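You operate a simulated robot arm through the tools that you are given. There is no shell and no other tool. Be economical: measure what you need, move in short steps, check, and stop when the job is done.

You run a simulated robot arm. Do the job below in one go: nothing can be reset, and whatever is moved stays where it is left.

Task
Take the hold label and put it on the shelf under the chute. Take the orange sieve and put it on the dryer end of the bucket stand. Fetch the red sample and set it on top of the blue-label board. Take the green weight and leave it on top of the white swatch. Take the red frame on the lower deck of the corner shelf and put it away on the yellow-taped rest. Close the crumb drawer. Put the orange batten on top of the white paper. The order is free. Set down upright: green weight.

Only the result counts: the job must be done as asked and must still hold three seconds after the hand-in. Knocking over, shifting, dropping, spilling or breaking anything else fails it.

Robot
A 6-joint arm with a two-finger parallel gripper on a trunk, on a base that drives. Base frame: it is fixed to the floor where the robot stands at the start and does not move with it; the origin is under the middle of the robot, x ahead of it, y to its left, z up; the surface under the hand at the start is at about z = 830. Units: mm, degrees, N and s.
Its first joint turns from -166.0 to 166.0 degrees. Places, roughly: blue-label board [2750, -2750, 1000]; crumb drawer [1400, -300, 700]; dryer end of the bucket stand [4200, -2300, 600]; green weight (8x8x9 cm) [3400, -2700, 900]; hold label [500, 0, 750]; orange batten (18x4x4 cm) [4500, 2200, 1300]; orange sieve (19x22x13 cm) [1000, -500, 900]; red frame [4000, -4750, 500]; red sample (17x8x2 cm) [2500, -2500, 200]; shelf under the chute [-800, -600, 400]; white paper (21x17x3 cm) [3600, 0, 1200]; white swatch (11x11x5 cm) [3000, -4600, 900]; yellow-taped rest (24x20 cm) [-2700, -2560, 900]. Payload 3.91 kg.
Tool frame: the origin (TCP) lies between the finger pads and is the grasp point; the fingertips stand 30 mm ahead of it; z points along the fingers, y is the line along which they close. The gripper opens to 110 mm. The fingers are 20 mm wide and 10 mm thick; the gripper's body (48 by 112 mm) begins 55 mm behind the TCP.
Orientation is that of the tool frame in the base frame, as a unit quaternion [w, x, y, z]. With the fingers straight down and closing along the base's y, the tool's x points along the base's -x, its y along +y and its z along -z.

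Tools
- The arm moves only by the tool send_rows. Its argument "targets" is a list of rows, each an object of numbers (a shift or turn left out is 0, a gripper value left out holds the last): "tx", "ty", "tz": the shift along the base's x, y, z in units of 30 mm (1.0 is 30 mm); "wx", "wy", "wz": the turn, a rotation vector about the base's x, y, z in units of 6 degrees (1.0 is 6 degrees); "fingers": the gripper command, from -1 (shut) to 1 (fully open), values between in proportion. In form: [{"tx": .., "ty": .., "tz": .., "wx": .., "wy": .., "wz": .., "fingers": ..}, ...]. A call has 1 to 8 rows; each row shifts and turns the commanded pose from where the row before left it. A call with a number of a shift or a turn outside -1 to 1 is refused whole. A row lasts 0.2 s, in which the tool goes at most 50 mm and 8.6 degrees; a call with a longer step from one row to the next is refused whole, and so is a gripper value outside its range. A pose out of reach is approached as far as the arm can. The call stops where the force on the tool passes 40 N (or 10 N more than at its start, if that is more) or the arm is blocked; 0.2 s more then pass. Each finger travels about 108 mm/s and halts on what it meets, pressing with about 38 N; the grip force reading is that of the motor and also rises with nothing between the fingers. The clock runs only during rows and for 0.2 s after the last one: add rows that do not move to give the fingers time. It gives the time, the measured TCP pose, the force on the tool (base axes), the opening and the grip force at its end, in the units of the frame above (readings bear some noise), with the torque about the TCP (base axes, N m) and any sound that the robot's microphone picked up, and new pictures: "pictures" is both (left out), scene, wrist or none.
- Cameras (640 x 400 px; columns grow to the right, rows downward): "scene" is now at [665.2, -374.7, 1206.5]; the picture's right is [-0.00, -0.17, 0.99], its down [-0.88, 0.46, 0.08] and it looks along [-0.47, -0.87, -0.15] (base axes); focal length 214 px, centre (320, 200). "wrist" rides on the gripper at [72, 17, -103] in the tool frame; the picture's right is [-0.23, 0.97, 0.00], its down [-0.76, -0.18, -0.62] and it looks along [-0.61, -0.14, 0.78] (tool axes); focal length 222 px, centre (320, 200). There is no depth. A picture from a camera that has moved, and an enlarged one, comes with that camera's place and axes in the base frame and with its lens.
- steer(legs): drives the robot by 1 to 6 legs, each [ahead, left, turn to the left] in mm, mm and degrees, along the robot's own axes; the way and the turn of a leg run together, so that a leg with both is an arc; at most 1500 mm and 180 degrees a leg. The arm and the cameras ride along, it lands a little off, and it stops where it bumps. It gives what a move gives, and a new picture of the scene camera.
- aim_head(pan, tilt): turns the head with the scene camera to pan (to the left, within 80 degrees either way) and tilt (down, from -29 to 69), counted from straight ahead of the robot. It gives what a move gives, and a new picture of the scene camera.
- close_up(camera, box): a new picture of the part [left, top, right, bottom] of that camera's present view, enlarged. No time passes.
- job_done(): hands the job in; it is judged then, once.

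Work in short steps. Places have to be worked out from the pictures, the camera data and where the tool is seen: move nearer, look again, correct. Check each grasp and each placing, and mend what went wrong. You have 196 turns and 260 pictures in all, those below and enlarged ones among them. Open the gripper and draw the arm clear of the work before you hand the job in, unless the task says otherwise; then end with one line.

The tools are called after "Call:" by a JSON object that holds its "fn" and its "kwargs". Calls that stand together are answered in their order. send_rows: Moves the arm, as the interface text tells. Its arguments: {"type":"object","properties":{"targets":{"type":"array"},"pictures":{"type":"string","enum":["both","scene","wrist","none"]}},"required":["targets"]} The other tools are called the same way: steer (legs) drives the base; aim_head (pan, tilt) turns the head that bears the scene camera; close_up (camera, box) takes an enlarged picture of a part of a camera's view; job_done () hands the job in.

At the start:

```text
clock: 0.0
tool_pos: [600.6, -284.8, 1092.1]
tcp_rot: [0.001, 0.0, 1.0, 0.0]
force: [0.9, -0.4, 0.1]
wrist_torque: [-0.01, 0.02, 0.0]
gripper_width: 109.7
gripper_force: 0.1
robot x, y, heading: [0.3, 1.7, -0.0]
head pan, tilt: [-80.2, 28.0]
```

scene: 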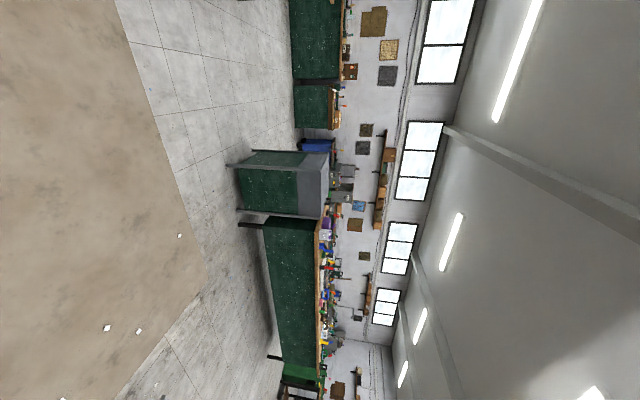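
wrist: 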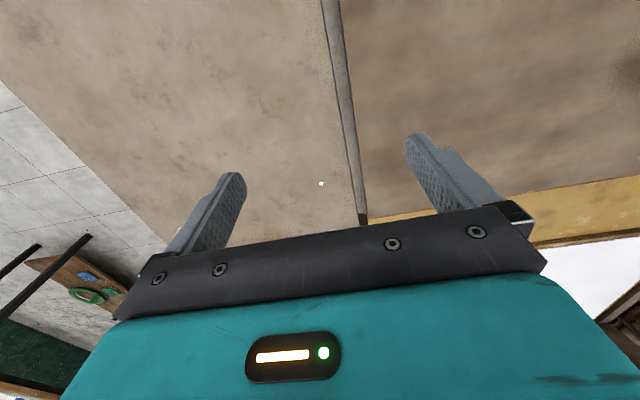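

The scene camera looks right and is rolled by about 90 degrees. I turn the head ahead and down to see the work area.

Call:
{"fn": "aim_head", "kwargs": {"pan": 0, "tilt": 40}}

```text
clock: 1.5
tool_pos: [600.8, -284.6, 1092.2]
tcp_rot: [0.002, 0.0, 1.0, 0.0]
force: [0.1, -0.4, -0.4]
wrist_torque: [-0.03, 0.01, 0.05]
gripper_width: 110.0
gripper_force: 0.1
robot x, y, heading: [0.2, -1.8, 0.0]
head pan, tilt: [0.0, 40.0]
camera scene: at [646.7, -284.9, 1136.9], right [0.0, -1.0, 0.0], down [-0.77, 0.0, 0.64], along [-0.64, 0.0, -0.77], focal length 214 px, centre (320, 200)
```

scene: 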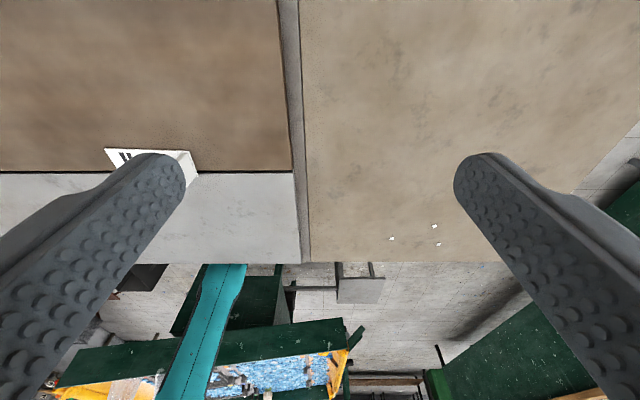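

The "scene" camera evidently rides near the hand, with the tool axis as its "ahead". I raise the hand and pitch it forward to survey.

Call:
{"fn": "send_rows", "kwargs": {"targets": [{"tz": 1, "wy": -1}, {"tz": 1, "wy": -1}, {"tz": 1, "wy": -1}, {"tz": 1, "wy": -1}, {"tz": 1, "wy": -1}, {"tz": 1, "wy": -1}, {"wy": -1}, {"wy": -1}], "pictures": "wrist"}}

Call:
{"fn": "aim_head", "kwargs": {"pan": 0, "tilt": 0}}

```text
clock: 3.3
tool_pos: [600.6, -286.1, 1271.2]
tcp_rot: [0.408, 0.001, 0.913, 0.0]
force: [-0.1, -0.8, -0.1]
wrist_torque: [0.01, 0.01, -0.01]
gripper_width: 110.0
gripper_force: 0.2
robot x, y, heading: [1.8, -5.2, 0.0]
head pan, tilt: [0.0, 40.0]
camera wrist: at [474.4, -267.8, 1285.9], right [0.15, 0.97, 0.17], down [0.04, -0.18, 0.98], along [0.99, -0.14, -0.07], focal length 222 px, centre (320, 200)
```

wrist: 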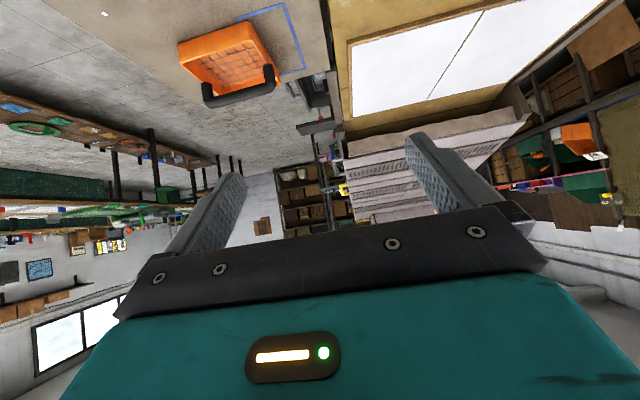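

```text
clock: 4.4
tool_pos: [601.3, -285.1, 1270.7]
tcp_rot: [0.406, -0.001, 0.914, 0.001]
force: [0.3, -0.4, 0.4]
wrist_torque: [-0.02, 0.02, -0.02]
gripper_width: 110.1
gripper_force: 0.0
robot x, y, heading: [2.8, 2.9, -0.2]
head pan, tilt: [0.0, 0.0]
camera scene: at [644.0, -285.2, 1379.7], right [0.0, -1.0, 0.0], down [-0.67, 0.0, -0.74], along [0.74, 0.0, -0.67], focal length 214 px, centre (320, 200)
```

scene: 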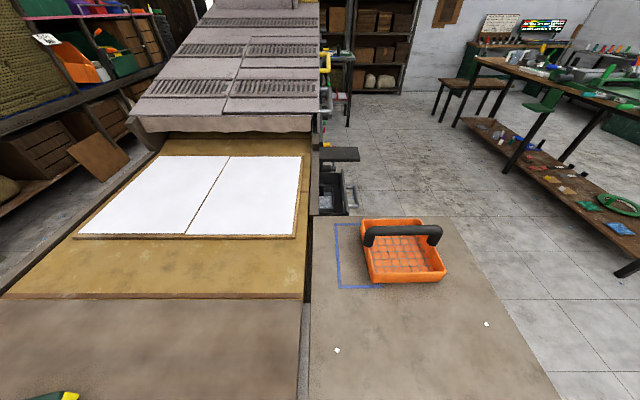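

Now the view is natural. I zoom in on the sieve and the drawer.

Call:
{"fn": "close_up", "kwargs": {"camera": "scene", "box": [290, 120, 470, 300]}}

Call:
{"fn": "close_up", "kwargs": {"camera": "scene", "box": [430, 0, 640, 260]}}

```text
2.22 times, centred on (380, 210) of scene
camera zoom: at [644.0, -285.2, 1379.7], right [0.0, -1.0, 0.0], down [-0.67, 0.0, -0.74], along [0.74, 0.0, -0.67], focal length 477 px, centre (187, 178)
```

zoom: 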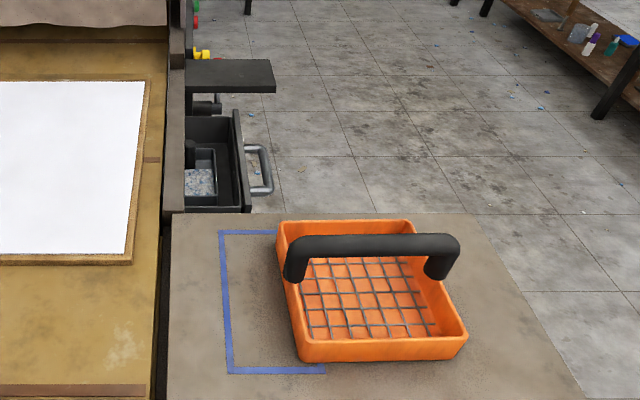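

```text
1.54 times, centred on (535, 130) of scene
camera zoom: at [644.0, -285.2, 1379.7], right [0.0, -1.0, 0.0], down [-0.67, 0.0, -0.74], along [0.74, 0.0, -0.67], focal length 330 px, centre (-11, 308)
```

zoom: 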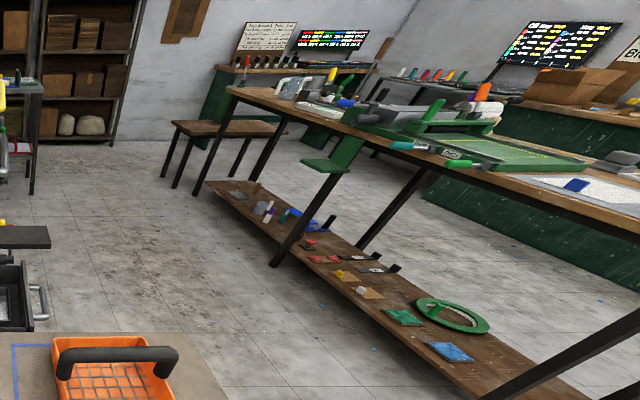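

I look at the hold label on the bench to the near left.

Call:
{"fn": "aim_head", "kwargs": {"pan": 47, "tilt": 54}}

```text
clock: 5.6
tool_pos: [601.0, -284.8, 1271.4]
tcp_rot: [0.407, 0.001, 0.914, -0.001]
force: [0.1, 0.1, 0.4]
wrist_torque: [-0.01, -0.02, -0.01]
gripper_width: 110.0
gripper_force: 0.0
robot x, y, heading: [1.5, -4.4, -0.0]
head pan, tilt: [47.0, 54.0]
camera scene: at [558.7, -231.7, 1344.8], right [0.54, -0.68, -0.49], down [-0.8, -0.59, -0.07], along [-0.24, 0.43, -0.87], focal length 214 px, centre (320, 200)
```

scene: 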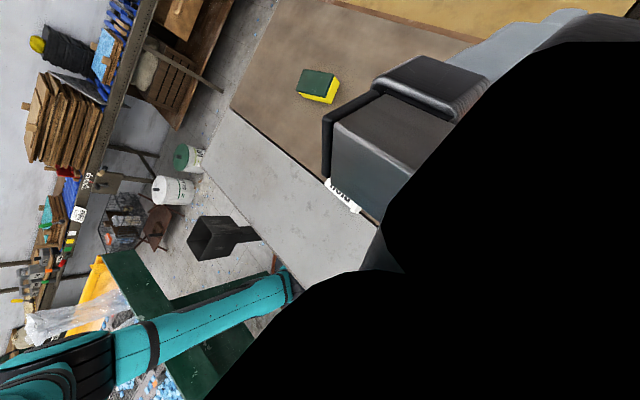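

I return the tool to vertical while moving left, to look at the label from above.

Call:
{"fn": "send_rows", "kwargs": {"targets": [{"ty": 1, "wy": 1}, {"ty": 1, "wy": 1}, {"ty": 1, "wy": 1}, {"ty": 1, "wy": 1}, {"ty": 1, "wy": 1}, {"ty": 1, "wy": 1}, {"ty": 1, "wy": 1}, {"ty": 1, "wy": 1}], "pictures": "none"}}

Call:
{"fn": "aim_head", "kwargs": {"pan": 0, "tilt": 35}}

```text
clock: 7.4
tool_pos: [602.0, -45.0, 1271.8]
tcp_rot: [0.0, 0.001, 1.0, 0.0]
force: [0.1, -0.7, 0.2]
wrist_torque: [0.01, -0.08, -0.01]
gripper_width: 109.9
gripper_force: 0.0
robot x, y, heading: [1.7, 1.2, -0.1]
head pan, tilt: [47.0, 54.0]
```

```text
clock: 8.6
tool_pos: [603.3, -45.0, 1271.3]
tcp_rot: [0.001, 0.0, 1.0, 0.0]
force: [0.3, 0.5, 0.0]
wrist_torque: [0.02, -0.01, -0.01]
gripper_width: 109.9
gripper_force: 0.0
robot x, y, heading: [-0.5, 1.5, 0.1]
head pan, tilt: [0.0, 35.0]
camera scene: at [656.3, -45.3, 1313.9], right [0.0, -1.0, 0.0], down [-0.82, 0.0, 0.57], along [-0.57, 0.0, -0.82], focal length 214 px, centre (320, 200)
```

scene: 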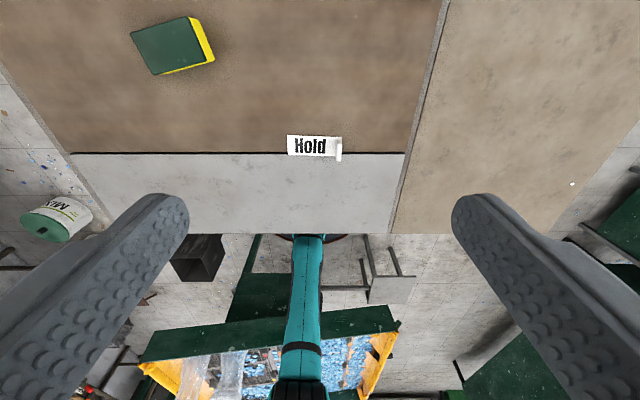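

Call:
{"fn": "close_up", "kwargs": {"camera": "scene", "box": [270, 110, 370, 190]}}

```text
5.00 times, centred on (320, 150) of scene
camera zoom: at [656.3, -45.3, 1313.9], right [0.0, -1.0, 0.0], down [-0.82, 0.0, 0.57], along [-0.57, 0.0, -0.82], focal length 1072 px, centre (320, 450)
```

zoom: 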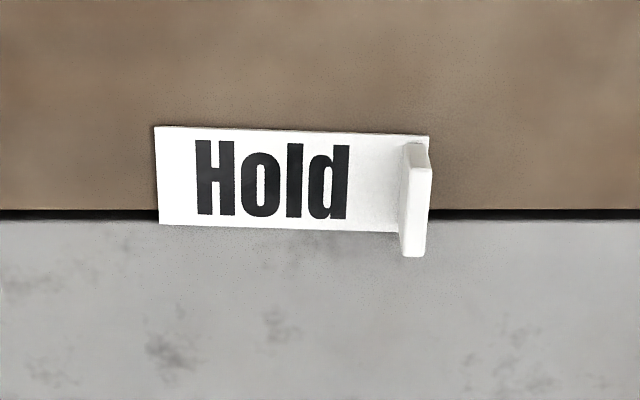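

The hold label is a flat plate (about x 451–498, y −97..32) with an upright tab at about y −89. I move above the tab and partly descend.

Call:
{"fn": "send_rows", "kwargs": {"targets": [{"tx": -0.86, "ty": -0.3, "tz": -1}, {"tx": -0.86, "ty": -0.3, "tz": -1}, {"tx": -0.86, "ty": -0.3, "tz": -1}, {"tx": -0.86, "ty": -0.3, "tz": -1}, {"tx": -0.86, "ty": -0.3, "tz": -1}, {"tz": -1}, {"tz": -1}, {"tz": -1}], "pictures": "wrist"}}

Call:
{"fn": "aim_head", "kwargs": {"pan": 0, "tilt": 0}}

```text
clock: 10.4
tool_pos: [471.4, -89.3, 1030.0]
tcp_rot: [0.001, 0.0, 1.0, 0.0]
force: [-0.3, 0.4, -0.6]
wrist_torque: [-0.01, -0.03, -0.01]
gripper_width: 110.1
gripper_force: 0.0
robot x, y, heading: [-0.0, -0.3, -0.1]
head pan, tilt: [0.0, 35.0]
camera wrist: at [397.5, -71.5, 1133.5], right [0.23, 0.97, 0.0], down [0.76, -0.18, 0.62], along [0.61, -0.14, -0.78], focal length 222 px, centre (320, 200)
```

wrist: 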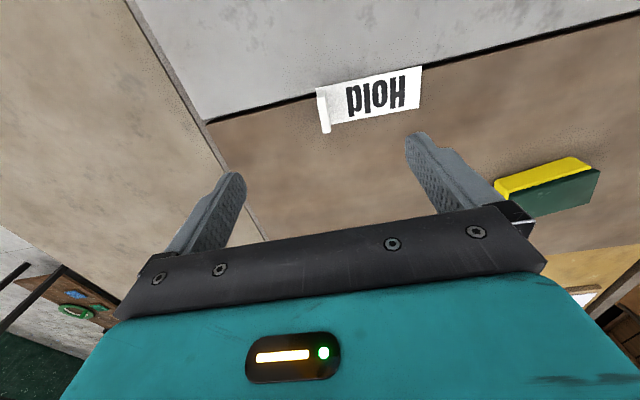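

```text
clock: 11.4
tool_pos: [471.5, -88.4, 1031.0]
tcp_rot: [0.001, 0.0, 1.0, -0.001]
force: [0.7, -0.2, 1.0]
wrist_torque: [0.02, -0.01, -0.05]
gripper_width: 109.8
gripper_force: 0.0
robot x, y, heading: [-4.7, -0.9, 0.1]
head pan, tilt: [0.0, 0.0]
camera scene: at [580.7, -89.0, 1071.2], right [0.0, -1.0, 0.0], down [-1.0, 0.0, 0.0], along [0.0, 0.0, -1.0], focal length 214 px, centre (320, 200)
```

scene: 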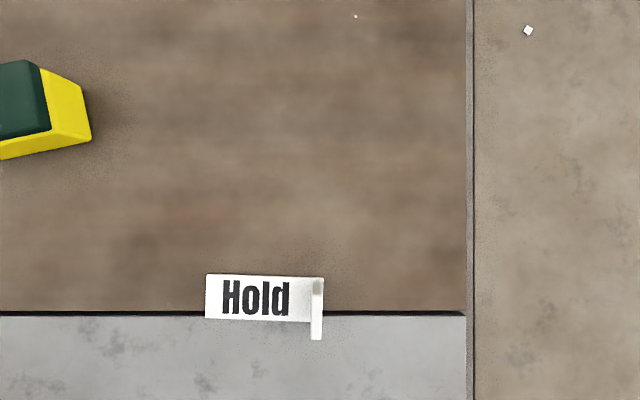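

The tab lies under the hand at y about −86. I descend to grasp it near z 870 and close.

Call:
{"fn": "send_rows", "kwargs": {"targets": [{"tz": -1, "ty": 0.08}, {"tz": -1}, {"tz": -1}, {"tz": -1}, {"tz": -1}, {"tz": -0.4}, {}], "pictures": "both"}}

```text
clock: 12.7
tool_pos: [471.4, -85.4, 880.2]
tcp_rot: [0.005, 0.0, 1.0, 0.0]
force: [-4.9, -0.4, 18.3]
wrist_torque: [1.08, 0.2, 0.36]
gripper_width: 110.1
gripper_force: 0.1
robot x, y, heading: [-1.6, -2.5, -0.1]
head pan, tilt: [0.0, 0.0]
stopped in row 6: the force on the tool passed its limit at 67 N (the readings are from after the stop); the commanded pose is now the measured one
camera scene: at [580.0, -86.1, 922.3], right [0.0, -1.0, 0.0], down [-1.0, 0.0, -0.01], along [0.01, 0.0, -1.0], focal length 214 px, centre (320, 200)
camera wrist: at [396.4, -68.7, 983.2], right [0.23, 0.97, 0.0], down [0.75, -0.18, 0.63], along [0.62, -0.14, -0.78], focal length 222 px, centre (320, 200)
```

scene: 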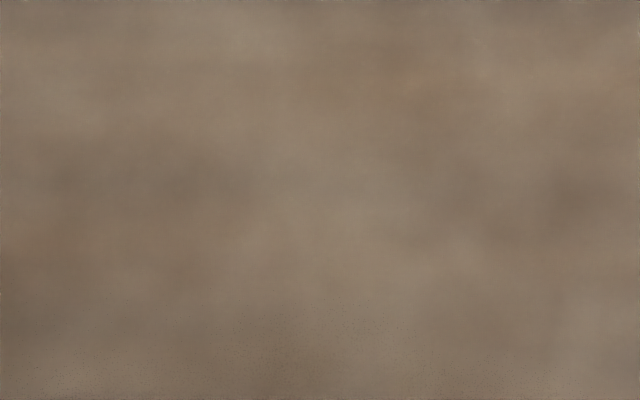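
wrist: 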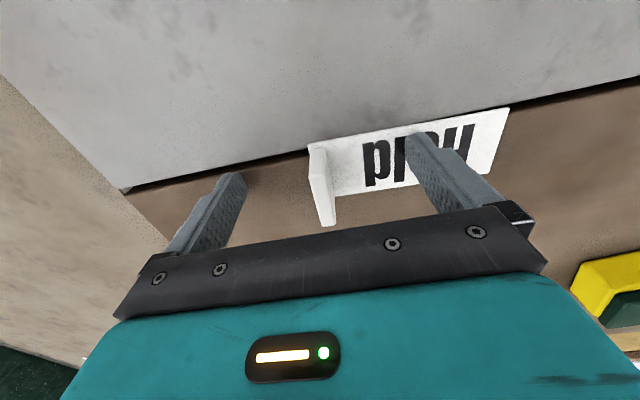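

The left finger touched the label plate at tip z about 850. I rise 7 mm and close on the tab.

Call:
{"fn": "send_rows", "kwargs": {"targets": [{"tz": 0.23}, {"fingers": -1}, {}, {}, {}, {}], "pictures": "wrist"}}

```text
clock: 14.1
tool_pos: [470.6, -86.6, 886.0]
tcp_rot: [0.005, 0.001, 1.0, -0.001]
force: [0.2, 0.1, -0.5]
wrist_torque: [-0.02, -0.03, -0.02]
gripper_width: 8.9
gripper_force: 38.1
robot x, y, heading: [3.6, 1.8, -0.3]
head pan, tilt: [0.0, 0.0]
camera wrist: at [397.0, -68.5, 989.1], right [0.23, 0.97, 0.0], down [0.76, -0.18, 0.63], along [0.61, -0.14, -0.78], focal length 222 px, centre (320, 200)
```

wrist: 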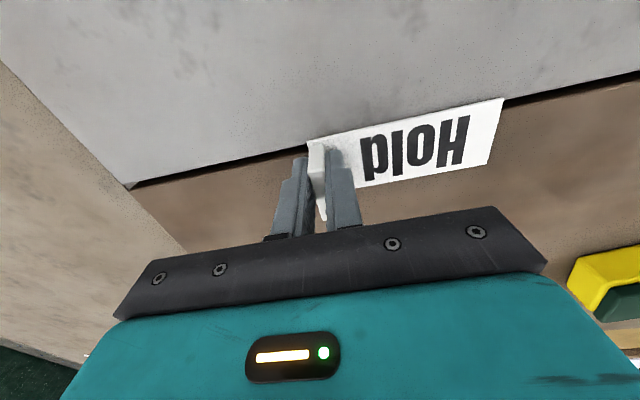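

The tab is gripped (8.9 mm). I lift straight up, then look behind.

Call:
{"fn": "send_rows", "kwargs": {"targets": [{"tz": 0.5}, {"tz": 1}, {"tz": 1}, {"tz": 1}, {"tz": 1}, {"tz": 1}, {"tz": 1}, {"tz": 1}], "pictures": "wrist"}}

Call:
{"fn": "aim_head", "kwargs": {"pan": -20, "tilt": 65}}

```text
clock: 15.9
tool_pos: [472.0, -87.1, 1111.9]
tcp_rot: [0.005, -0.001, 1.0, 0.0]
force: [-0.1, 0.6, -0.7]
wrist_torque: [0.03, 0.01, 0.02]
gripper_width: 8.6
gripper_force: 37.8
robot x, y, heading: [2.6, -1.5, 0.1]
head pan, tilt: [0.0, 0.0]
camera wrist: at [397.1, -69.6, 1214.4], right [0.23, 0.97, 0.0], down [0.76, -0.18, 0.63], along [0.61, -0.14, -0.78], focal length 222 px, centre (320, 200)
```

wrist: 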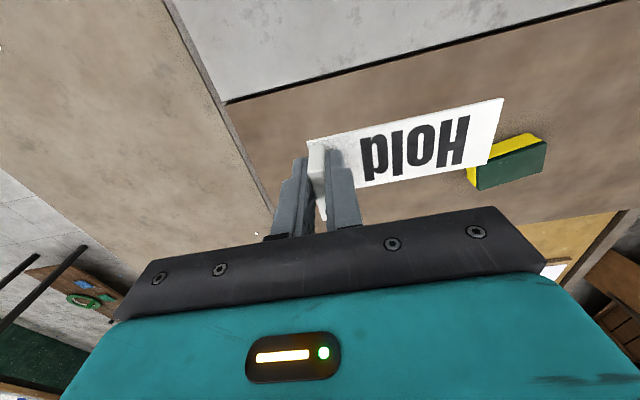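

```text
clock: 17.3
tool_pos: [471.7, -87.0, 1111.3]
tcp_rot: [0.004, 0.001, 1.0, 0.0]
force: [0.5, -0.8, -1.2]
wrist_torque: [-0.05, 0.03, 0.03]
gripper_width: 8.6
gripper_force: 37.6
robot x, y, heading: [-1.3, -3.1, -0.0]
head pan, tilt: [-20.0, 65.0]
camera scene: at [484.2, -107.7, 1184.7], right [0.0, -0.94, 0.34], down [-0.43, 0.31, 0.85], along [-0.9, -0.14, -0.41], focal length 214 px, centre (320, 200)
```

scene: 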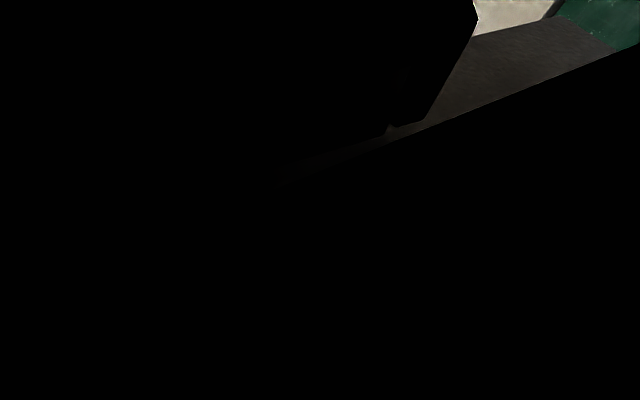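

The view is blocked by the hand. I turn the base toward the chute side and look forward.

Call:
{"fn": "steer", "kwargs": {"legs": [[0, 0, -143]]}}

Call:
{"fn": "aim_head", "kwargs": {"pan": 0, "tilt": -29}}

```text
clock: 23.8
tool_pos: [-442.7, -185.0, 1111.5]
tcp_rot: [0.001, 0.958, 0.285, -0.004]
force: [-0.9, 1.0, -0.6]
wrist_torque: [0.02, 0.02, 0.02]
gripper_width: 8.6
gripper_force: 37.6
robot x, y, heading: [0.5, -0.9, -146.8]
head pan, tilt: [-20.0, 65.0]
camera scene: at [-465.5, -174.5, 1184.9], right [-0.51, 0.79, 0.34], down [0.53, -0.02, 0.85], along [0.68, 0.61, -0.4], focal length 214 px, centre (320, 200)
```

scene: 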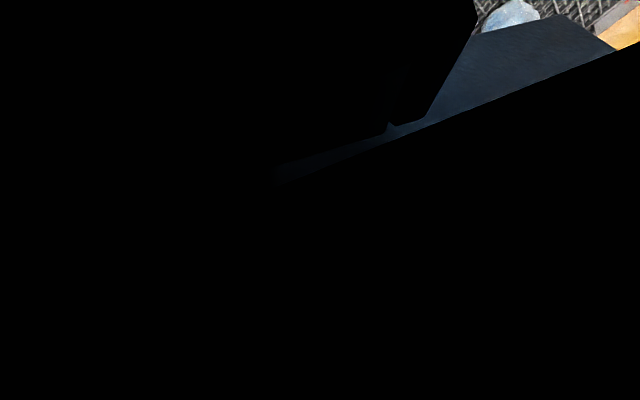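

```text
clock: 25.4
tool_pos: [-442.5, -183.9, 1111.2]
tcp_rot: [0.001, 0.959, 0.284, -0.005]
force: [0.2, 0.4, -1.1]
wrist_torque: [0.01, 0.01, -0.02]
gripper_width: 8.7
gripper_force: 38.0
robot x, y, heading: [1.8, 1.6, -147.0]
head pan, tilt: [0.0, -28.6]
camera scene: at [-568.2, -266.3, 1176.1], right [-0.55, 0.84, 0.0], down [0.73, 0.48, -0.49], along [-0.41, -0.27, -0.87], focal length 214 px, centre (320, 200)
```

scene: 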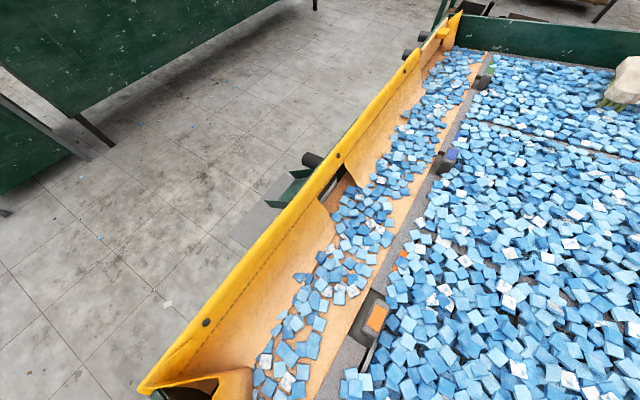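

Call:
{"fn": "close_up", "kwargs": {"camera": "scene", "box": [200, 130, 360, 270]}}

```text
2.86 times, centred on (280, 200) of scene
camera zoom: at [-568.2, -266.3, 1176.1], right [-0.55, 0.84, 0.0], down [0.73, 0.48, -0.49], along [-0.41, -0.27, -0.87], focal length 613 px, centre (434, 200)
```

zoom: 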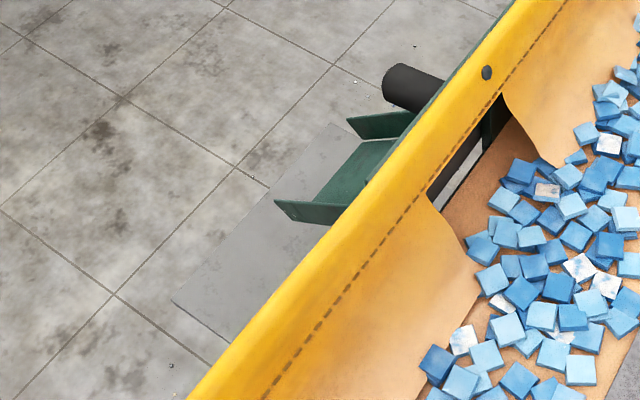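

The green chute juts from the conveyor wall toward −y, with the grey shelf plate beneath it. I drive to the right-hand aisle and look from outside.

Call:
{"fn": "steer", "kwargs": {"legs": [[0, 0, 57]]}}

Call:
{"fn": "send_rows", "kwargs": {"targets": [{"ty": -0.3, "wx": 1}, {"ty": -0.3, "wx": 1}, {"ty": -0.3, "wx": 1}, {"wx": 1}, {"wx": 1}, {"wx": 1}], "pictures": "scene"}}

```text
clock: 28.4
tool_pos: [-88.4, -472.4, 1110.8]
tcp_rot: [0.003, 0.708, 0.706, -0.003]
force: [-0.5, 0.6, -0.2]
wrist_torque: [-0.01, 0.0, -0.03]
gripper_width: 8.8
gripper_force: 37.7
robot x, y, heading: [-2.4, 1.0, -90.1]
head pan, tilt: [0.0, -28.6]
camera scene: at [-90.3, -620.4, 1176.1], right [-1.0, 0.0, 0.0], down [0.0, 0.87, -0.49], along [0.0, -0.49, -0.87], focal length 214 px, centre (320, 200)
```

scene: 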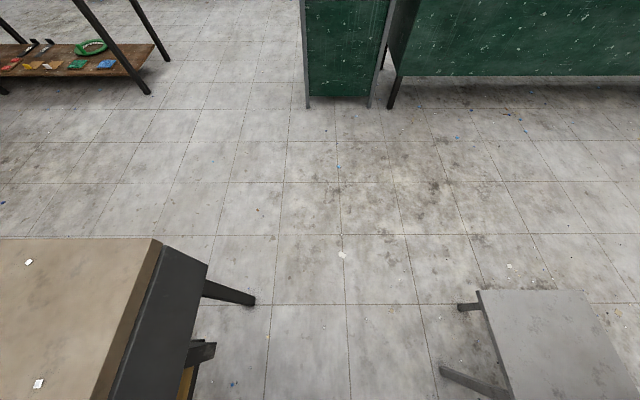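

```text
clock: 29.8
tool_pos: [-98.2, -496.2, 1028.4]
tcp_rot: [-0.212, 0.676, 0.674, 0.208]
force: [-0.1, -0.4, -0.3]
wrist_torque: [-0.09, 0.04, 0.01]
gripper_width: 8.8
gripper_force: 38.1
out of reach, approached as far as the arm can: row 5, 6
robot x, y, heading: [2.1, 1.3, -90.2]
head pan, tilt: [0.0, -28.6]
camera scene: at [-98.3, -655.0, 994.9], right [-1.0, 0.0, 0.01], down [0.0, 0.99, 0.1], along [-0.01, 0.1, -0.99], focal length 214 px, centre (320, 200)
```

scene: 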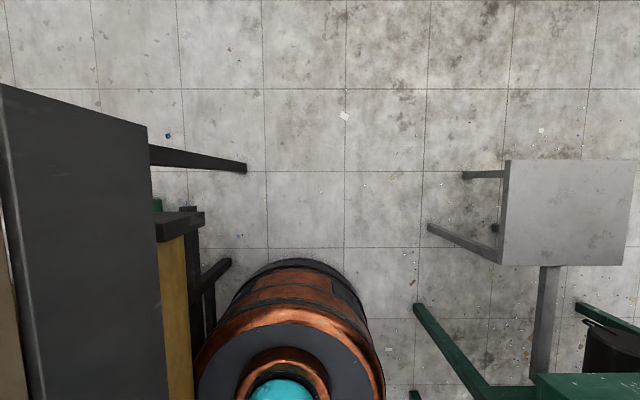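

Wrong pitch sign, but it shows the grey shelf on legs at about x −975..−603, y −706..−415. I pitch the tool the other way while raising.

Call:
{"fn": "send_rows", "kwargs": {"targets": [{"tz": 0.6, "wx": -1}, {"tz": 0.6, "wx": -1}, {"tz": 0.6, "wx": -1}, {"tz": 0.6, "wx": -1}, {"tz": 0.6, "wx": -1}, {"tz": 0.6, "wx": -1}, {"tz": 0.6, "wx": -1}, {"tz": 0.6, "wx": -1}], "pictures": "none"}}

Call:
{"fn": "steer", "kwargs": {"legs": [[1300, 0, 0]]}}

```text
clock: 31.6
tool_pos: [-96.9, -496.6, 1171.5]
tcp_rot: [0.077, 0.705, 0.701, -0.077]
force: [-0.3, -0.2, 0.3]
wrist_torque: [0.01, 0.01, 0.02]
gripper_width: 9.2
gripper_force: 38.4
robot x, y, heading: [2.0, 0.4, -90.2]
head pan, tilt: [0.0, -28.6]
```

```text
clock: 34.3
tool_pos: [-83.4, -833.1, 1172.3]
tcp_rot: [0.08, 0.685, 0.72, -0.076]
force: [-0.2, 0.6, 0.1]
wrist_torque: [-0.01, 0.03, 0.01]
gripper_width: 8.6
gripper_force: 37.8
robot x, y, heading: [-9.7, -333.3, -87.1]
head pan, tilt: [0.0, -28.6]
stopped in leg 1: the robot was blocked; the commanded pose is now the measured one
camera scene: at [-77.4, -966.3, 1266.9], right [-1.0, -0.05, 0.0], down [-0.04, 0.75, -0.66], along [0.03, -0.66, -0.75], focal length 214 px, centre (320, 200)
```

scene: 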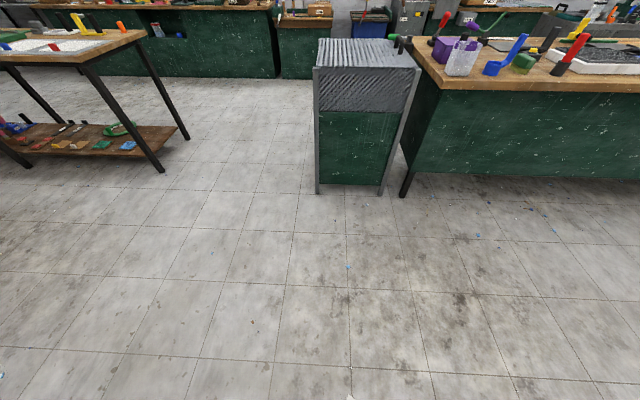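

Blocked, probably by the bench leg on my left. The gap's middle is near x −190, so I back off, sidestep right and go on.

Call:
{"fn": "steer", "kwargs": {"legs": [[-80, 0, -3], [0, -180, 0], [1100, 0, 0]]}}

```text
clock: 41.7
tool_pos: [-297.1, -1852.8, 1172.4]
tcp_rot: [0.077, 0.705, 0.701, -0.078]
force: [-0.2, -0.3, 0.4]
wrist_torque: [-0.01, -0.03, 0.02]
gripper_width: 8.8
gripper_force: 38.1
robot x, y, heading: [-200.2, -1355.4, -90.3]
head pan, tilt: [0.0, -28.6]
camera scene: at [-299.3, -1986.1, 1266.9], right [-1.0, 0.01, 0.0], down [0.01, 0.75, -0.66], along [0.0, -0.66, -0.75], focal length 214 px, centre (320, 200)
```

scene: 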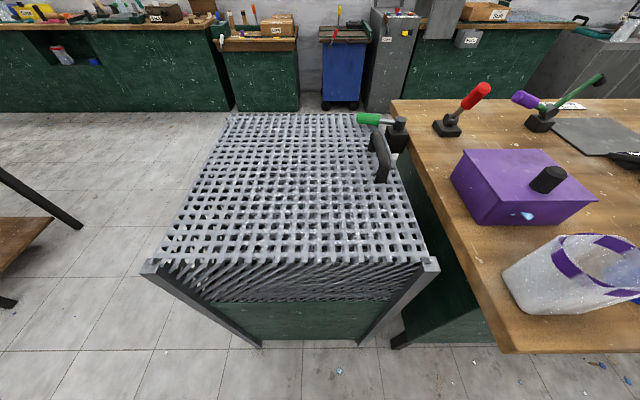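

I turn around toward the conveyor and slide left to stand opposite the shelf.

Call:
{"fn": "steer", "kwargs": {"legs": [[0, 0, 180], [0, 570, 0]]}}

```text
clock: 52.4
tool_pos: [-683.8, -859.8, 1172.4]
tcp_rot: [0.078, -0.698, 0.707, 0.077]
force: [0.3, 0.1, 0.2]
wrist_torque: [-0.01, -0.01, 0.0]
gripper_width: 8.9
gripper_force: 37.7
robot x, y, heading: [-785.8, -1351.9, 89.2]
head pan, tilt: [0.0, -28.6]
camera scene: at [-682.6, -725.5, 1266.9], right [1.0, -0.01, 0.0], down [-0.01, -0.75, -0.66], along [0.01, 0.66, -0.75], focal length 214 px, centre (320, 200)
```

scene: 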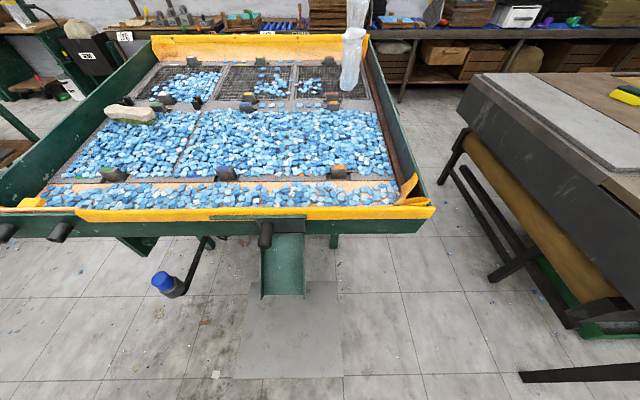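

The shelf plate spans x −950..−614, y −701..−403 at z ≈ 400, and the chute end is at y ≈ −512. I square up the tool and descend toward (−720, −640).

Call:
{"fn": "send_rows", "kwargs": {"targets": [{"tx": -0.15, "ty": 0.92, "tz": -1, "wx": -0.36}, {"tx": -0.15, "ty": 0.92, "tz": -1, "wx": -0.36}, {"tx": -0.15, "ty": 0.92, "tz": -1, "wx": -0.36}, {"tx": -0.15, "ty": 0.92, "tz": -1, "wx": -0.36}, {"tx": -0.15, "ty": 0.92, "tz": -1, "wx": -0.36}, {"tx": -0.15, "ty": 0.92, "tz": -1, "wx": -0.3}, {"tx": -0.15, "ty": 0.92, "tz": -1}, {"tx": -0.15, "ty": 0.92, "tz": -1}], "pictures": "none"}}

Call:
{"fn": "aim_head", "kwargs": {"pan": 0, "tilt": 0}}

```text
clock: 54.2
tool_pos: [-721.3, -637.5, 931.2]
tcp_rot: [0.001, -0.702, 0.712, -0.001]
force: [0.2, -0.3, 0.6]
wrist_torque: [0.02, -0.02, 0.01]
gripper_width: 8.7
gripper_force: 37.6
robot x, y, heading: [-787.3, -1354.2, 89.1]
head pan, tilt: [0.0, -28.6]
```

```text
clock: 55.2
tool_pos: [-719.3, -638.9, 931.6]
tcp_rot: [0.001, -0.702, 0.712, 0.0]
force: [0.8, 1.0, -0.3]
wrist_torque: [-0.01, -0.01, 0.0]
gripper_width: 8.9
gripper_force: 38.0
robot x, y, heading: [-787.9, -1351.5, 89.1]
head pan, tilt: [0.0, 0.0]
camera scene: at [-719.4, -527.5, 972.0], right [1.0, -0.01, 0.0], down [-0.01, -1.0, 0.0], along [0.0, 0.0, -1.0], focal length 214 px, centre (320, 200)
```

scene: 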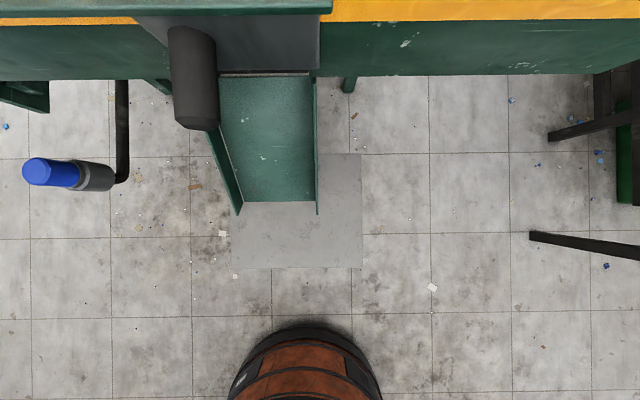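

The free strip in front of the chute is y −709..−550, so I aim for TCP (−690, −660) and descend further.

Call:
{"fn": "send_rows", "kwargs": {"targets": [{"tx": 0.5, "ty": -0.35, "tz": -1}, {"tx": 0.5, "ty": -0.35, "tz": -1}, {"tz": -1}, {"tz": -1}, {"tz": -1}, {"tz": -1}, {"tz": -1}, {"tz": -1}], "pictures": "none"}}

Call:
{"fn": "send_rows", "kwargs": {"targets": [{"tz": -1}, {"tz": -1}, {"tz": -1}, {"tz": -1}, {"tz": -1}, {"tz": -1}], "pictures": "both"}}

```text
clock: 57.0
tool_pos: [-689.2, -660.0, 693.0]
tcp_rot: [0.001, -0.702, 0.712, -0.001]
force: [0.2, -0.1, 0.0]
wrist_torque: [0.01, -0.01, -0.01]
gripper_width: 9.0
gripper_force: 38.3
robot x, y, heading: [-784.6, -1357.4, 89.2]
head pan, tilt: [0.0, 0.0]
```

```text
clock: 57.6
tool_pos: [-690.1, -656.6, 634.3]
tcp_rot: [0.004, -0.702, 0.712, 0.002]
force: [-0.5, -13.3, 15.0]
wrist_torque: [2.61, 0.45, 0.53]
gripper_width: 9.1
gripper_force: 37.6
robot x, y, heading: [-787.9, -1354.2, 89.0]
head pan, tilt: [0.0, 0.0]
stopped in row 3: the force on the tool passed its limit at 88 N (the readings are from after the stop); the commanded pose is now the measured one
camera scene: at [-690.2, -549.0, 675.6], right [1.0, -0.01, 0.0], down [-0.01, -1.0, 0.0], along [0.0, 0.0, -1.0], focal length 214 px, centre (320, 200)
camera wrist: at [-709.5, -730.5, 737.0], right [-0.97, 0.24, 0.0], down [0.19, 0.75, 0.63], along [0.15, 0.61, -0.78], focal length 222 px, centre (320, 200)
```

scene: 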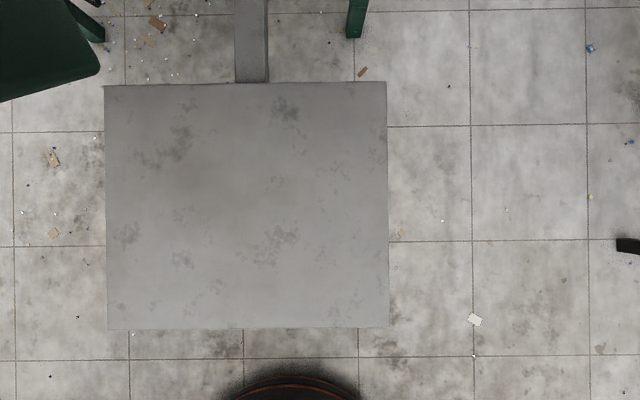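
wrist: 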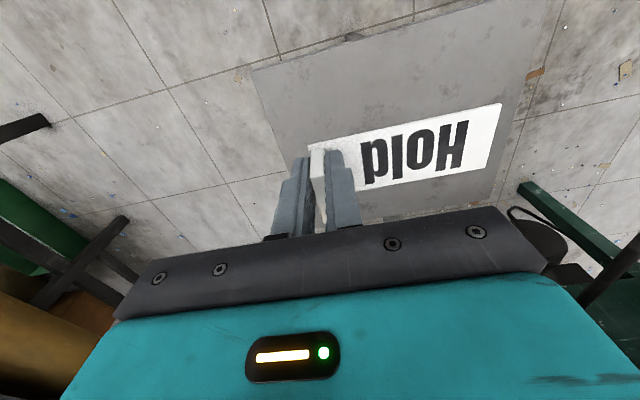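

Something on the hand, likely the camera side, touched the chute end. I back up and yaw the hand −90° so the label points under the chute and the hand's bulk is clear.

Call:
{"fn": "send_rows", "kwargs": {"targets": [{"ty": -0.5, "tz": 0.5}, {"tz": 1}, {"tz": 1, "wz": -1}, {"tz": 1, "wz": -1}, {"wz": -1}, {"wz": -1}, {"wz": -1}, {"wz": -1}], "pictures": "none"}}

Call:
{"fn": "send_rows", "kwargs": {"targets": [{"wz": -1}, {"wz": -1}, {"wz": -1}, {"wz": -1}, {"wz": -1}, {"wz": -1}, {"wz": -1}, {"wz": -1}], "pictures": "both"}}

```text
clock: 59.4
tool_pos: [-689.8, -673.1, 736.6]
tcp_rot: [0.004, -0.447, 0.895, 0.0]
force: [0.8, -0.1, 0.3]
wrist_torque: [-0.03, 0.02, 0.0]
gripper_width: 8.8
gripper_force: 38.6
robot x, y, heading: [-786.9, -1352.6, 89.5]
head pan, tilt: [0.0, 0.0]
```

```text
clock: 61.2
tool_pos: [-690.4, -671.7, 737.9]
tcp_rot: [0.003, -0.045, 0.999, -0.001]
force: [-0.2, -0.3, 0.3]
wrist_torque: [-0.02, -0.02, 0.0]
gripper_width: 9.0
gripper_force: 37.6
robot x, y, heading: [-785.9, -1352.8, 89.2]
head pan, tilt: [0.0, 0.0]
camera scene: at [-581.6, -662.1, 779.3], right [0.09, -1.0, 0.0], down [-1.0, -0.09, -0.01], along [0.01, 0.0, -1.0], focal length 214 px, centre (320, 200)
camera wrist: at [-765.7, -660.9, 841.0], right [0.14, 0.99, 0.0], down [0.77, -0.11, 0.63], along [0.62, -0.09, -0.78], focal length 222 px, centre (320, 200)
```

scene: 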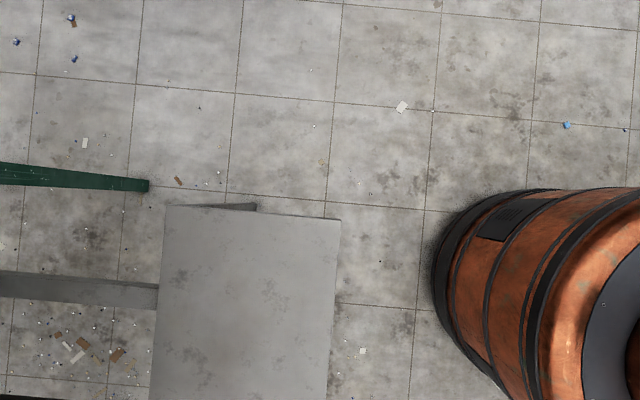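
wrist: 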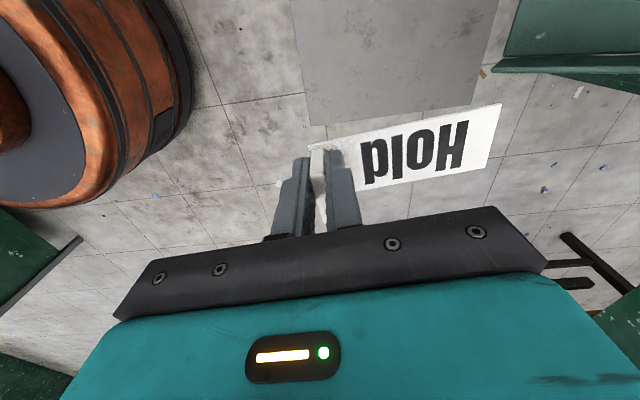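

The label now points under the chute with bulk clear. I shift 20 mm to +x and descend.

Call:
{"fn": "send_rows", "kwargs": {"targets": [{"tx": 0.67, "tz": -0.5}, {"tz": -1}, {"tz": -1}, {"tz": -1}, {"tz": -1}, {"tz": -1}, {"tz": -1}, {"tz": -1}], "pictures": "wrist"}}

```text
clock: 63.0
tool_pos: [-670.7, -673.0, 514.9]
tcp_rot: [0.004, -0.045, 0.999, -0.002]
force: [-0.3, 0.4, 0.2]
wrist_torque: [-0.03, -0.02, 0.0]
gripper_width: 8.7
gripper_force: 38.0
robot x, y, heading: [-783.6, -1347.6, 89.3]
head pan, tilt: [0.0, 0.0]
camera wrist: at [-745.4, -661.3, 616.8], right [0.14, 0.99, 0.0], down [0.77, -0.11, 0.63], along [0.62, -0.09, -0.78], focal length 222 px, centre (320, 200)
```

wrist: 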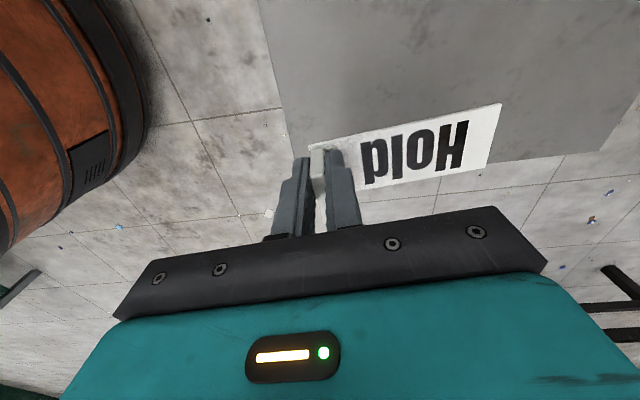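

Below chute height now; I shift 45 mm inward to the middle of the plate and lower slowly.

Call:
{"fn": "send_rows", "kwargs": {"targets": [{"tx": -0.75, "tz": -0.5}, {"tx": -0.75, "tz": -0.5}, {"tz": -0.4}, {"tz": -0.3}, {"tz": -0.2}], "pictures": "wrist"}}

```text
clock: 64.2
tool_pos: [-715.9, -674.1, 456.5]
tcp_rot: [0.003, -0.045, 0.999, -0.001]
force: [0.8, -6.0, 25.2]
wrist_torque: [0.12, -0.33, -0.02]
gripper_width: 9.0
gripper_force: 38.4
robot x, y, heading: [-784.9, -1354.3, 88.9]
head pan, tilt: [0.0, 0.0]
camera wrist: at [-790.7, -661.7, 560.5], right [0.14, 0.99, 0.0], down [0.77, -0.11, 0.63], along [0.62, -0.09, -0.78], focal length 222 px, centre (320, 200)
```

wrist: 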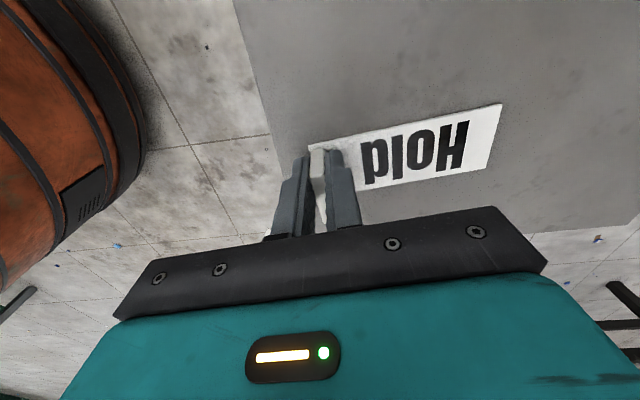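

It is on the plate, but near the edge. I lift a little, move 30 mm inward, set down and release.

Call:
{"fn": "send_rows", "kwargs": {"targets": [{"tz": 0.6}, {"ty": 1}, {"tz": -0.35}, {"tz": -0.2}, {"fingers": 0}, {}, {}], "pictures": "wrist"}}

```text
clock: 65.8
tool_pos: [-715.5, -643.4, 458.2]
tcp_rot: [0.003, -0.045, 0.999, -0.002]
force: [-0.2, 0.1, 0.0]
wrist_torque: [0.01, -0.01, -0.01]
gripper_width: 55.0
gripper_force: 0.2
robot x, y, heading: [-785.0, -1358.9, 89.0]
head pan, tilt: [0.0, 0.0]
camera wrist: at [-791.0, -632.4, 560.3], right [0.14, 0.99, 0.0], down [0.77, -0.11, 0.63], along [0.62, -0.09, -0.78], focal length 222 px, centre (320, 200)
```

wrist: 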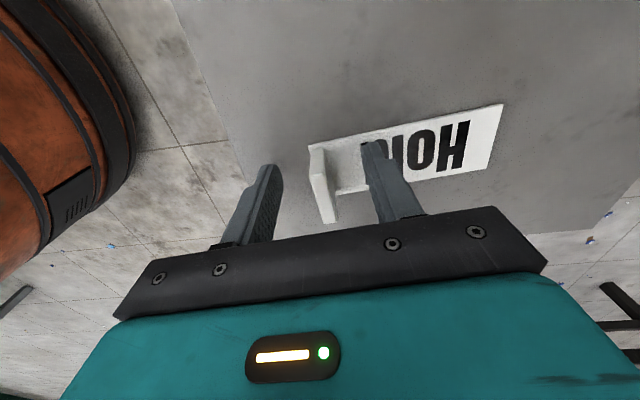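

Released. I retrace upward and away.

Call:
{"fn": "send_rows", "kwargs": {"targets": [{"tz": 1}, {"tz": 0.8}, {"ty": -1}, {"tx": 1}, {"tx": 0.5, "tz": 1}, {"tz": 1}, {"tz": 1}, {"tz": 1}], "pictures": "none"}}

Call:
{"fn": "send_rows", "kwargs": {"targets": [{"tz": 1, "ty": -1}, {"tz": 1, "ty": -1, "wz": 1}, {"tz": 1, "ty": -1, "wz": 1}, {"tz": 1, "ty": -1, "wz": 1}, {"tz": 1, "ty": -1, "wz": 1}, {"tz": 1, "wz": 1}, {"tz": 1, "wz": 1}, {"tz": 1, "wz": 1}], "pictures": "none"}}

Call:
{"fn": "send_rows", "kwargs": {"targets": [{"tz": 1, "wz": 1}, {"tz": 1, "wz": 1}, {"tz": 1, "wz": 1}, {"tz": 1, "wz": 1}, {"tz": 1, "wz": 1}, {"tz": 1, "wz": 1}, {"tz": 1}, {}], "pictures": "scene"}}

```text
clock: 67.6
tool_pos: [-670.5, -671.9, 629.7]
tcp_rot: [0.003, -0.046, 0.999, -0.001]
force: [-0.9, -0.1, -0.3]
wrist_torque: [0.0, 0.04, 0.02]
gripper_width: 55.1
gripper_force: 0.0
robot x, y, heading: [-783.7, -1354.3, 89.0]
head pan, tilt: [0.0, 0.0]
```

```text
clock: 69.4
tool_pos: [-667.7, -822.2, 871.2]
tcp_rot: [0.003, -0.401, 0.916, 0.0]
force: [0.0, -0.3, -0.6]
wrist_torque: [-0.01, 0.03, 0.0]
gripper_width: 54.8
gripper_force: 0.0
robot x, y, heading: [-786.2, -1349.8, 89.2]
head pan, tilt: [0.0, 0.0]
```

```text
clock: 71.2
tool_pos: [-670.0, -821.6, 1083.3]
tcp_rot: [0.003, -0.664, 0.747, 0.0]
force: [-0.5, 1.2, -0.8]
wrist_torque: [0.03, -0.03, 0.02]
gripper_width: 54.9
gripper_force: 0.1
robot x, y, heading: [-786.3, -1355.3, 89.0]
head pan, tilt: [0.0, 0.0]
camera scene: at [-658.1, -712.0, 1123.7], right [0.99, -0.12, 0.0], down [-0.12, -0.99, -0.01], along [0.0, 0.01, -1.0], focal length 214 px, centre (320, 200)
```

scene: 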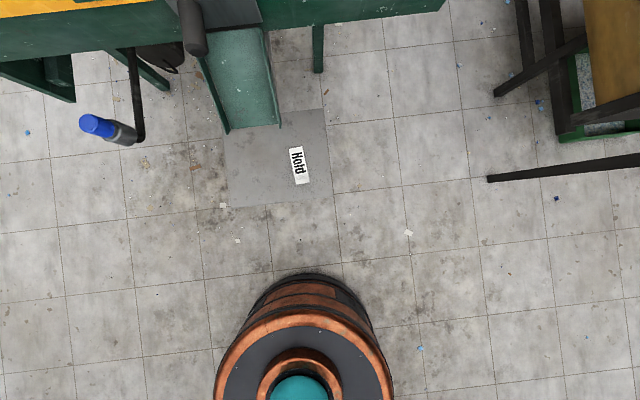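

The label is on the shelf. Next is the drawer: I pitch the hand forward for viewing and strafe right toward x 1400.

Call:
{"fn": "send_rows", "kwargs": {"targets": [{"wz": 1}, {"wx": 1, "wz": 0.3}, {"wx": 1}, {"wx": 1}, {"wx": 1}, {"wx": 1, "fingers": -1}, {"wx": 1}], "pictures": "none"}}

Call:
{"fn": "steer", "kwargs": {"legs": [[0, -1500, 0], [0, -650, 0]]}}

```text
clock: 72.8
tool_pos: [-669.4, -822.4, 1081.4]
tcp_rot: [-0.223, 0.678, -0.666, -0.218]
force: [0.3, 0.5, 0.3]
wrist_torque: [0.01, 0.0, -0.01]
gripper_width: 0.0
gripper_force: 38.0
robot x, y, heading: [-783.9, -1351.5, 89.1]
head pan, tilt: [0.0, 0.0]
```

```text
clock: 83.5
tool_pos: [1480.0, -819.0, 1082.9]
tcp_rot: [-0.22, 0.686, -0.658, -0.22]
force: [0.6, 0.1, 0.5]
wrist_torque: [0.01, 0.02, -0.02]
gripper_width: 0.1
gripper_force: 37.5
robot x, y, heading: [1379.5, -1353.4, 90.8]
head pan, tilt: [0.0, 0.0]
camera scene: at [1474.5, -754.5, 1179.7], right [1.0, 0.04, 0.01], down [0.04, -0.8, -0.59], along [-0.01, 0.59, -0.81], focal length 214 px, centre (320, 200)
```

scene: 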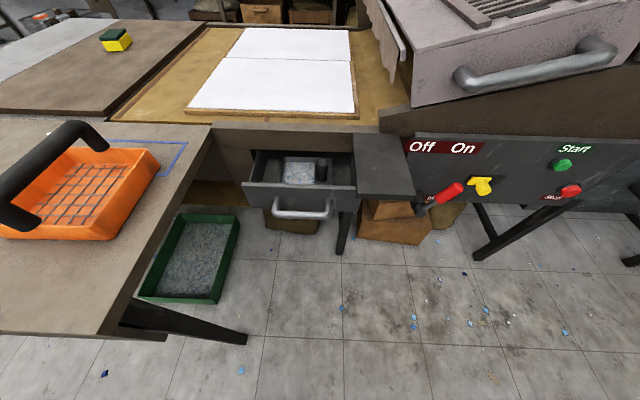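

The drawer's handle is near (1421, −431, 690), with about 110 mm to close. I drive 200 mm closer, then lower the hand pointing horizontally at it.

Call:
{"fn": "steer", "kwargs": {"legs": [[180, 0, -0.8]]}}

Call:
{"fn": "send_rows", "kwargs": {"targets": [{"tx": -0.25, "tz": -1, "wx": 1}, {"tx": -0.25, "tz": -1, "wx": 1}, {"tx": -0.25, "tz": -1, "wx": 1}, {"tx": -0.25, "tz": -1, "wx": 1}, {"tx": -0.25, "tz": -1, "wx": 1}, {"tx": -0.25, "tz": -1, "wx": 1}, {"tx": -0.25, "tz": -1, "wx": 1}, {"tx": -0.25, "tz": -1, "wx": 1}], "pictures": "scene"}}

```text
clock: 85.0
tool_pos: [1486.5, -640.7, 1081.6]
tcp_rot: [-0.222, 0.681, -0.662, -0.219]
force: [0.0, -0.7, -1.2]
wrist_torque: [0.01, 0.04, 0.01]
gripper_width: 0.1
gripper_force: 37.5
robot x, y, heading: [1375.2, -1174.0, 90.1]
head pan, tilt: [0.0, 0.0]
camera scene: at [1482.1, -576.3, 1179.7], right [1.0, 0.02, 0.01], down [0.03, -0.81, -0.59], along [0.0, 0.59, -0.81], focal length 214 px, centre (320, 200)
```

scene: 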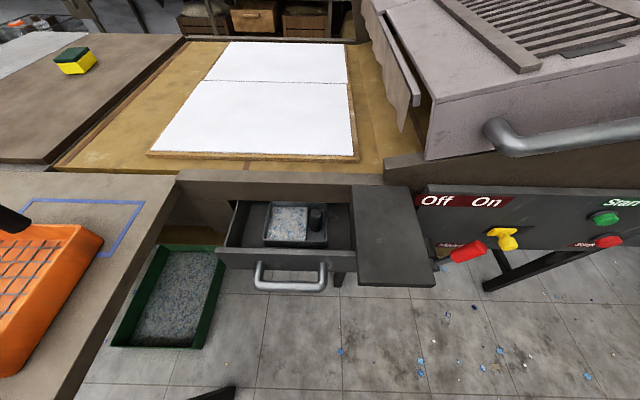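

```text
clock: 86.8
tool_pos: [1434.2, -593.8, 885.3]
tcp_rot: [-0.48, 0.535, -0.514, -0.469]
force: [1.4, -0.4, 0.2]
wrist_torque: [-0.03, 0.01, 0.04]
gripper_width: 0.0
gripper_force: 38.0
out of reach, approached as far as the arm can: row 7, 8
robot x, y, heading: [1375.1, -1169.7, 89.8]
head pan, tilt: [0.0, 0.0]
camera scene: at [1430.3, -622.0, 999.2], right [1.0, 0.01, 0.03], down [0.03, -0.1, -0.99], along [-0.01, 0.99, -0.1], focal length 214 px, centre (320, 200)
```

scene: 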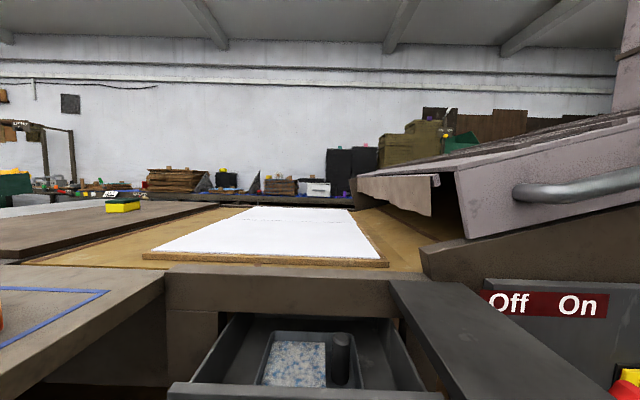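

Horizontal is out of reach this close. I back up 120 mm, ease pitch to about 65° and lower.

Call:
{"fn": "steer", "kwargs": {"legs": [[-120, 0, 0]]}}

Call:
{"fn": "send_rows", "kwargs": {"targets": [{"ty": 1, "wx": -1}, {"ty": 1, "wx": -1}, {"ty": 1, "wx": -1}, {"ty": 0.8, "tz": -1}, {"tx": -0.4, "tz": -1}, {"tz": -1}, {"tz": -1}, {"tz": -1}], "pictures": "scene"}}

```text
clock: 88.1
tool_pos: [1434.0, -714.3, 886.1]
tcp_rot: [-0.478, 0.534, -0.516, -0.469]
force: [-0.2, 0.1, 0.4]
wrist_torque: [0.02, -0.02, 0.01]
gripper_width: 0.2
gripper_force: 37.7
robot x, y, heading: [1378.2, -1293.7, 89.9]
head pan, tilt: [0.0, 0.0]
camera scene: at [1431.2, -742.9, 999.4], right [1.0, 0.01, 0.03], down [0.03, -0.1, -0.99], along [-0.01, 0.99, -0.1], focal length 214 px, centre (320, 200)
```

scene: 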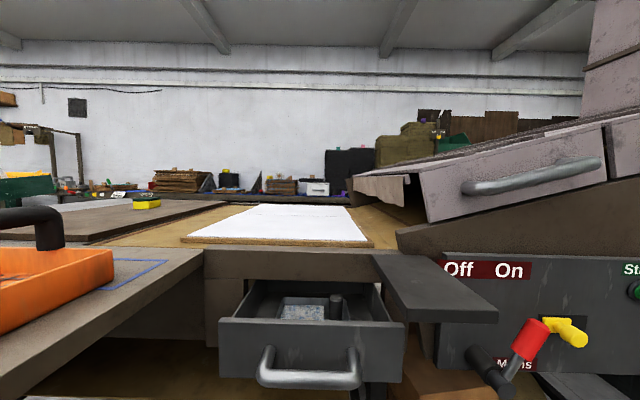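

```text
clock: 89.9
tool_pos: [1432.6, -602.4, 735.4]
tcp_rot: [-0.387, 0.603, -0.582, -0.385]
force: [0.5, 0.1, 0.9]
wrist_torque: [0.0, 0.01, 0.03]
gripper_width: 0.0
gripper_force: 38.0
out of reach, approached as far as the arm can: row 8
robot x, y, heading: [1375.8, -1295.8, 90.2]
head pan, tilt: [0.0, 0.0]
camera scene: at [1429.9, -593.9, 852.9], right [1.0, 0.03, 0.02], down [0.03, -0.4, -0.91], along [-0.02, 0.91, -0.41], focal length 214 px, centre (320, 200)
```

scene: 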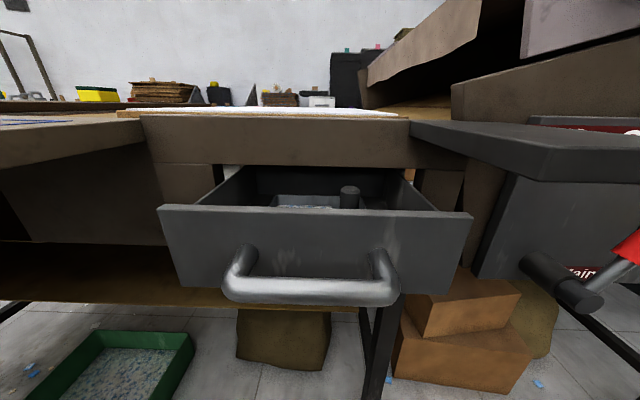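

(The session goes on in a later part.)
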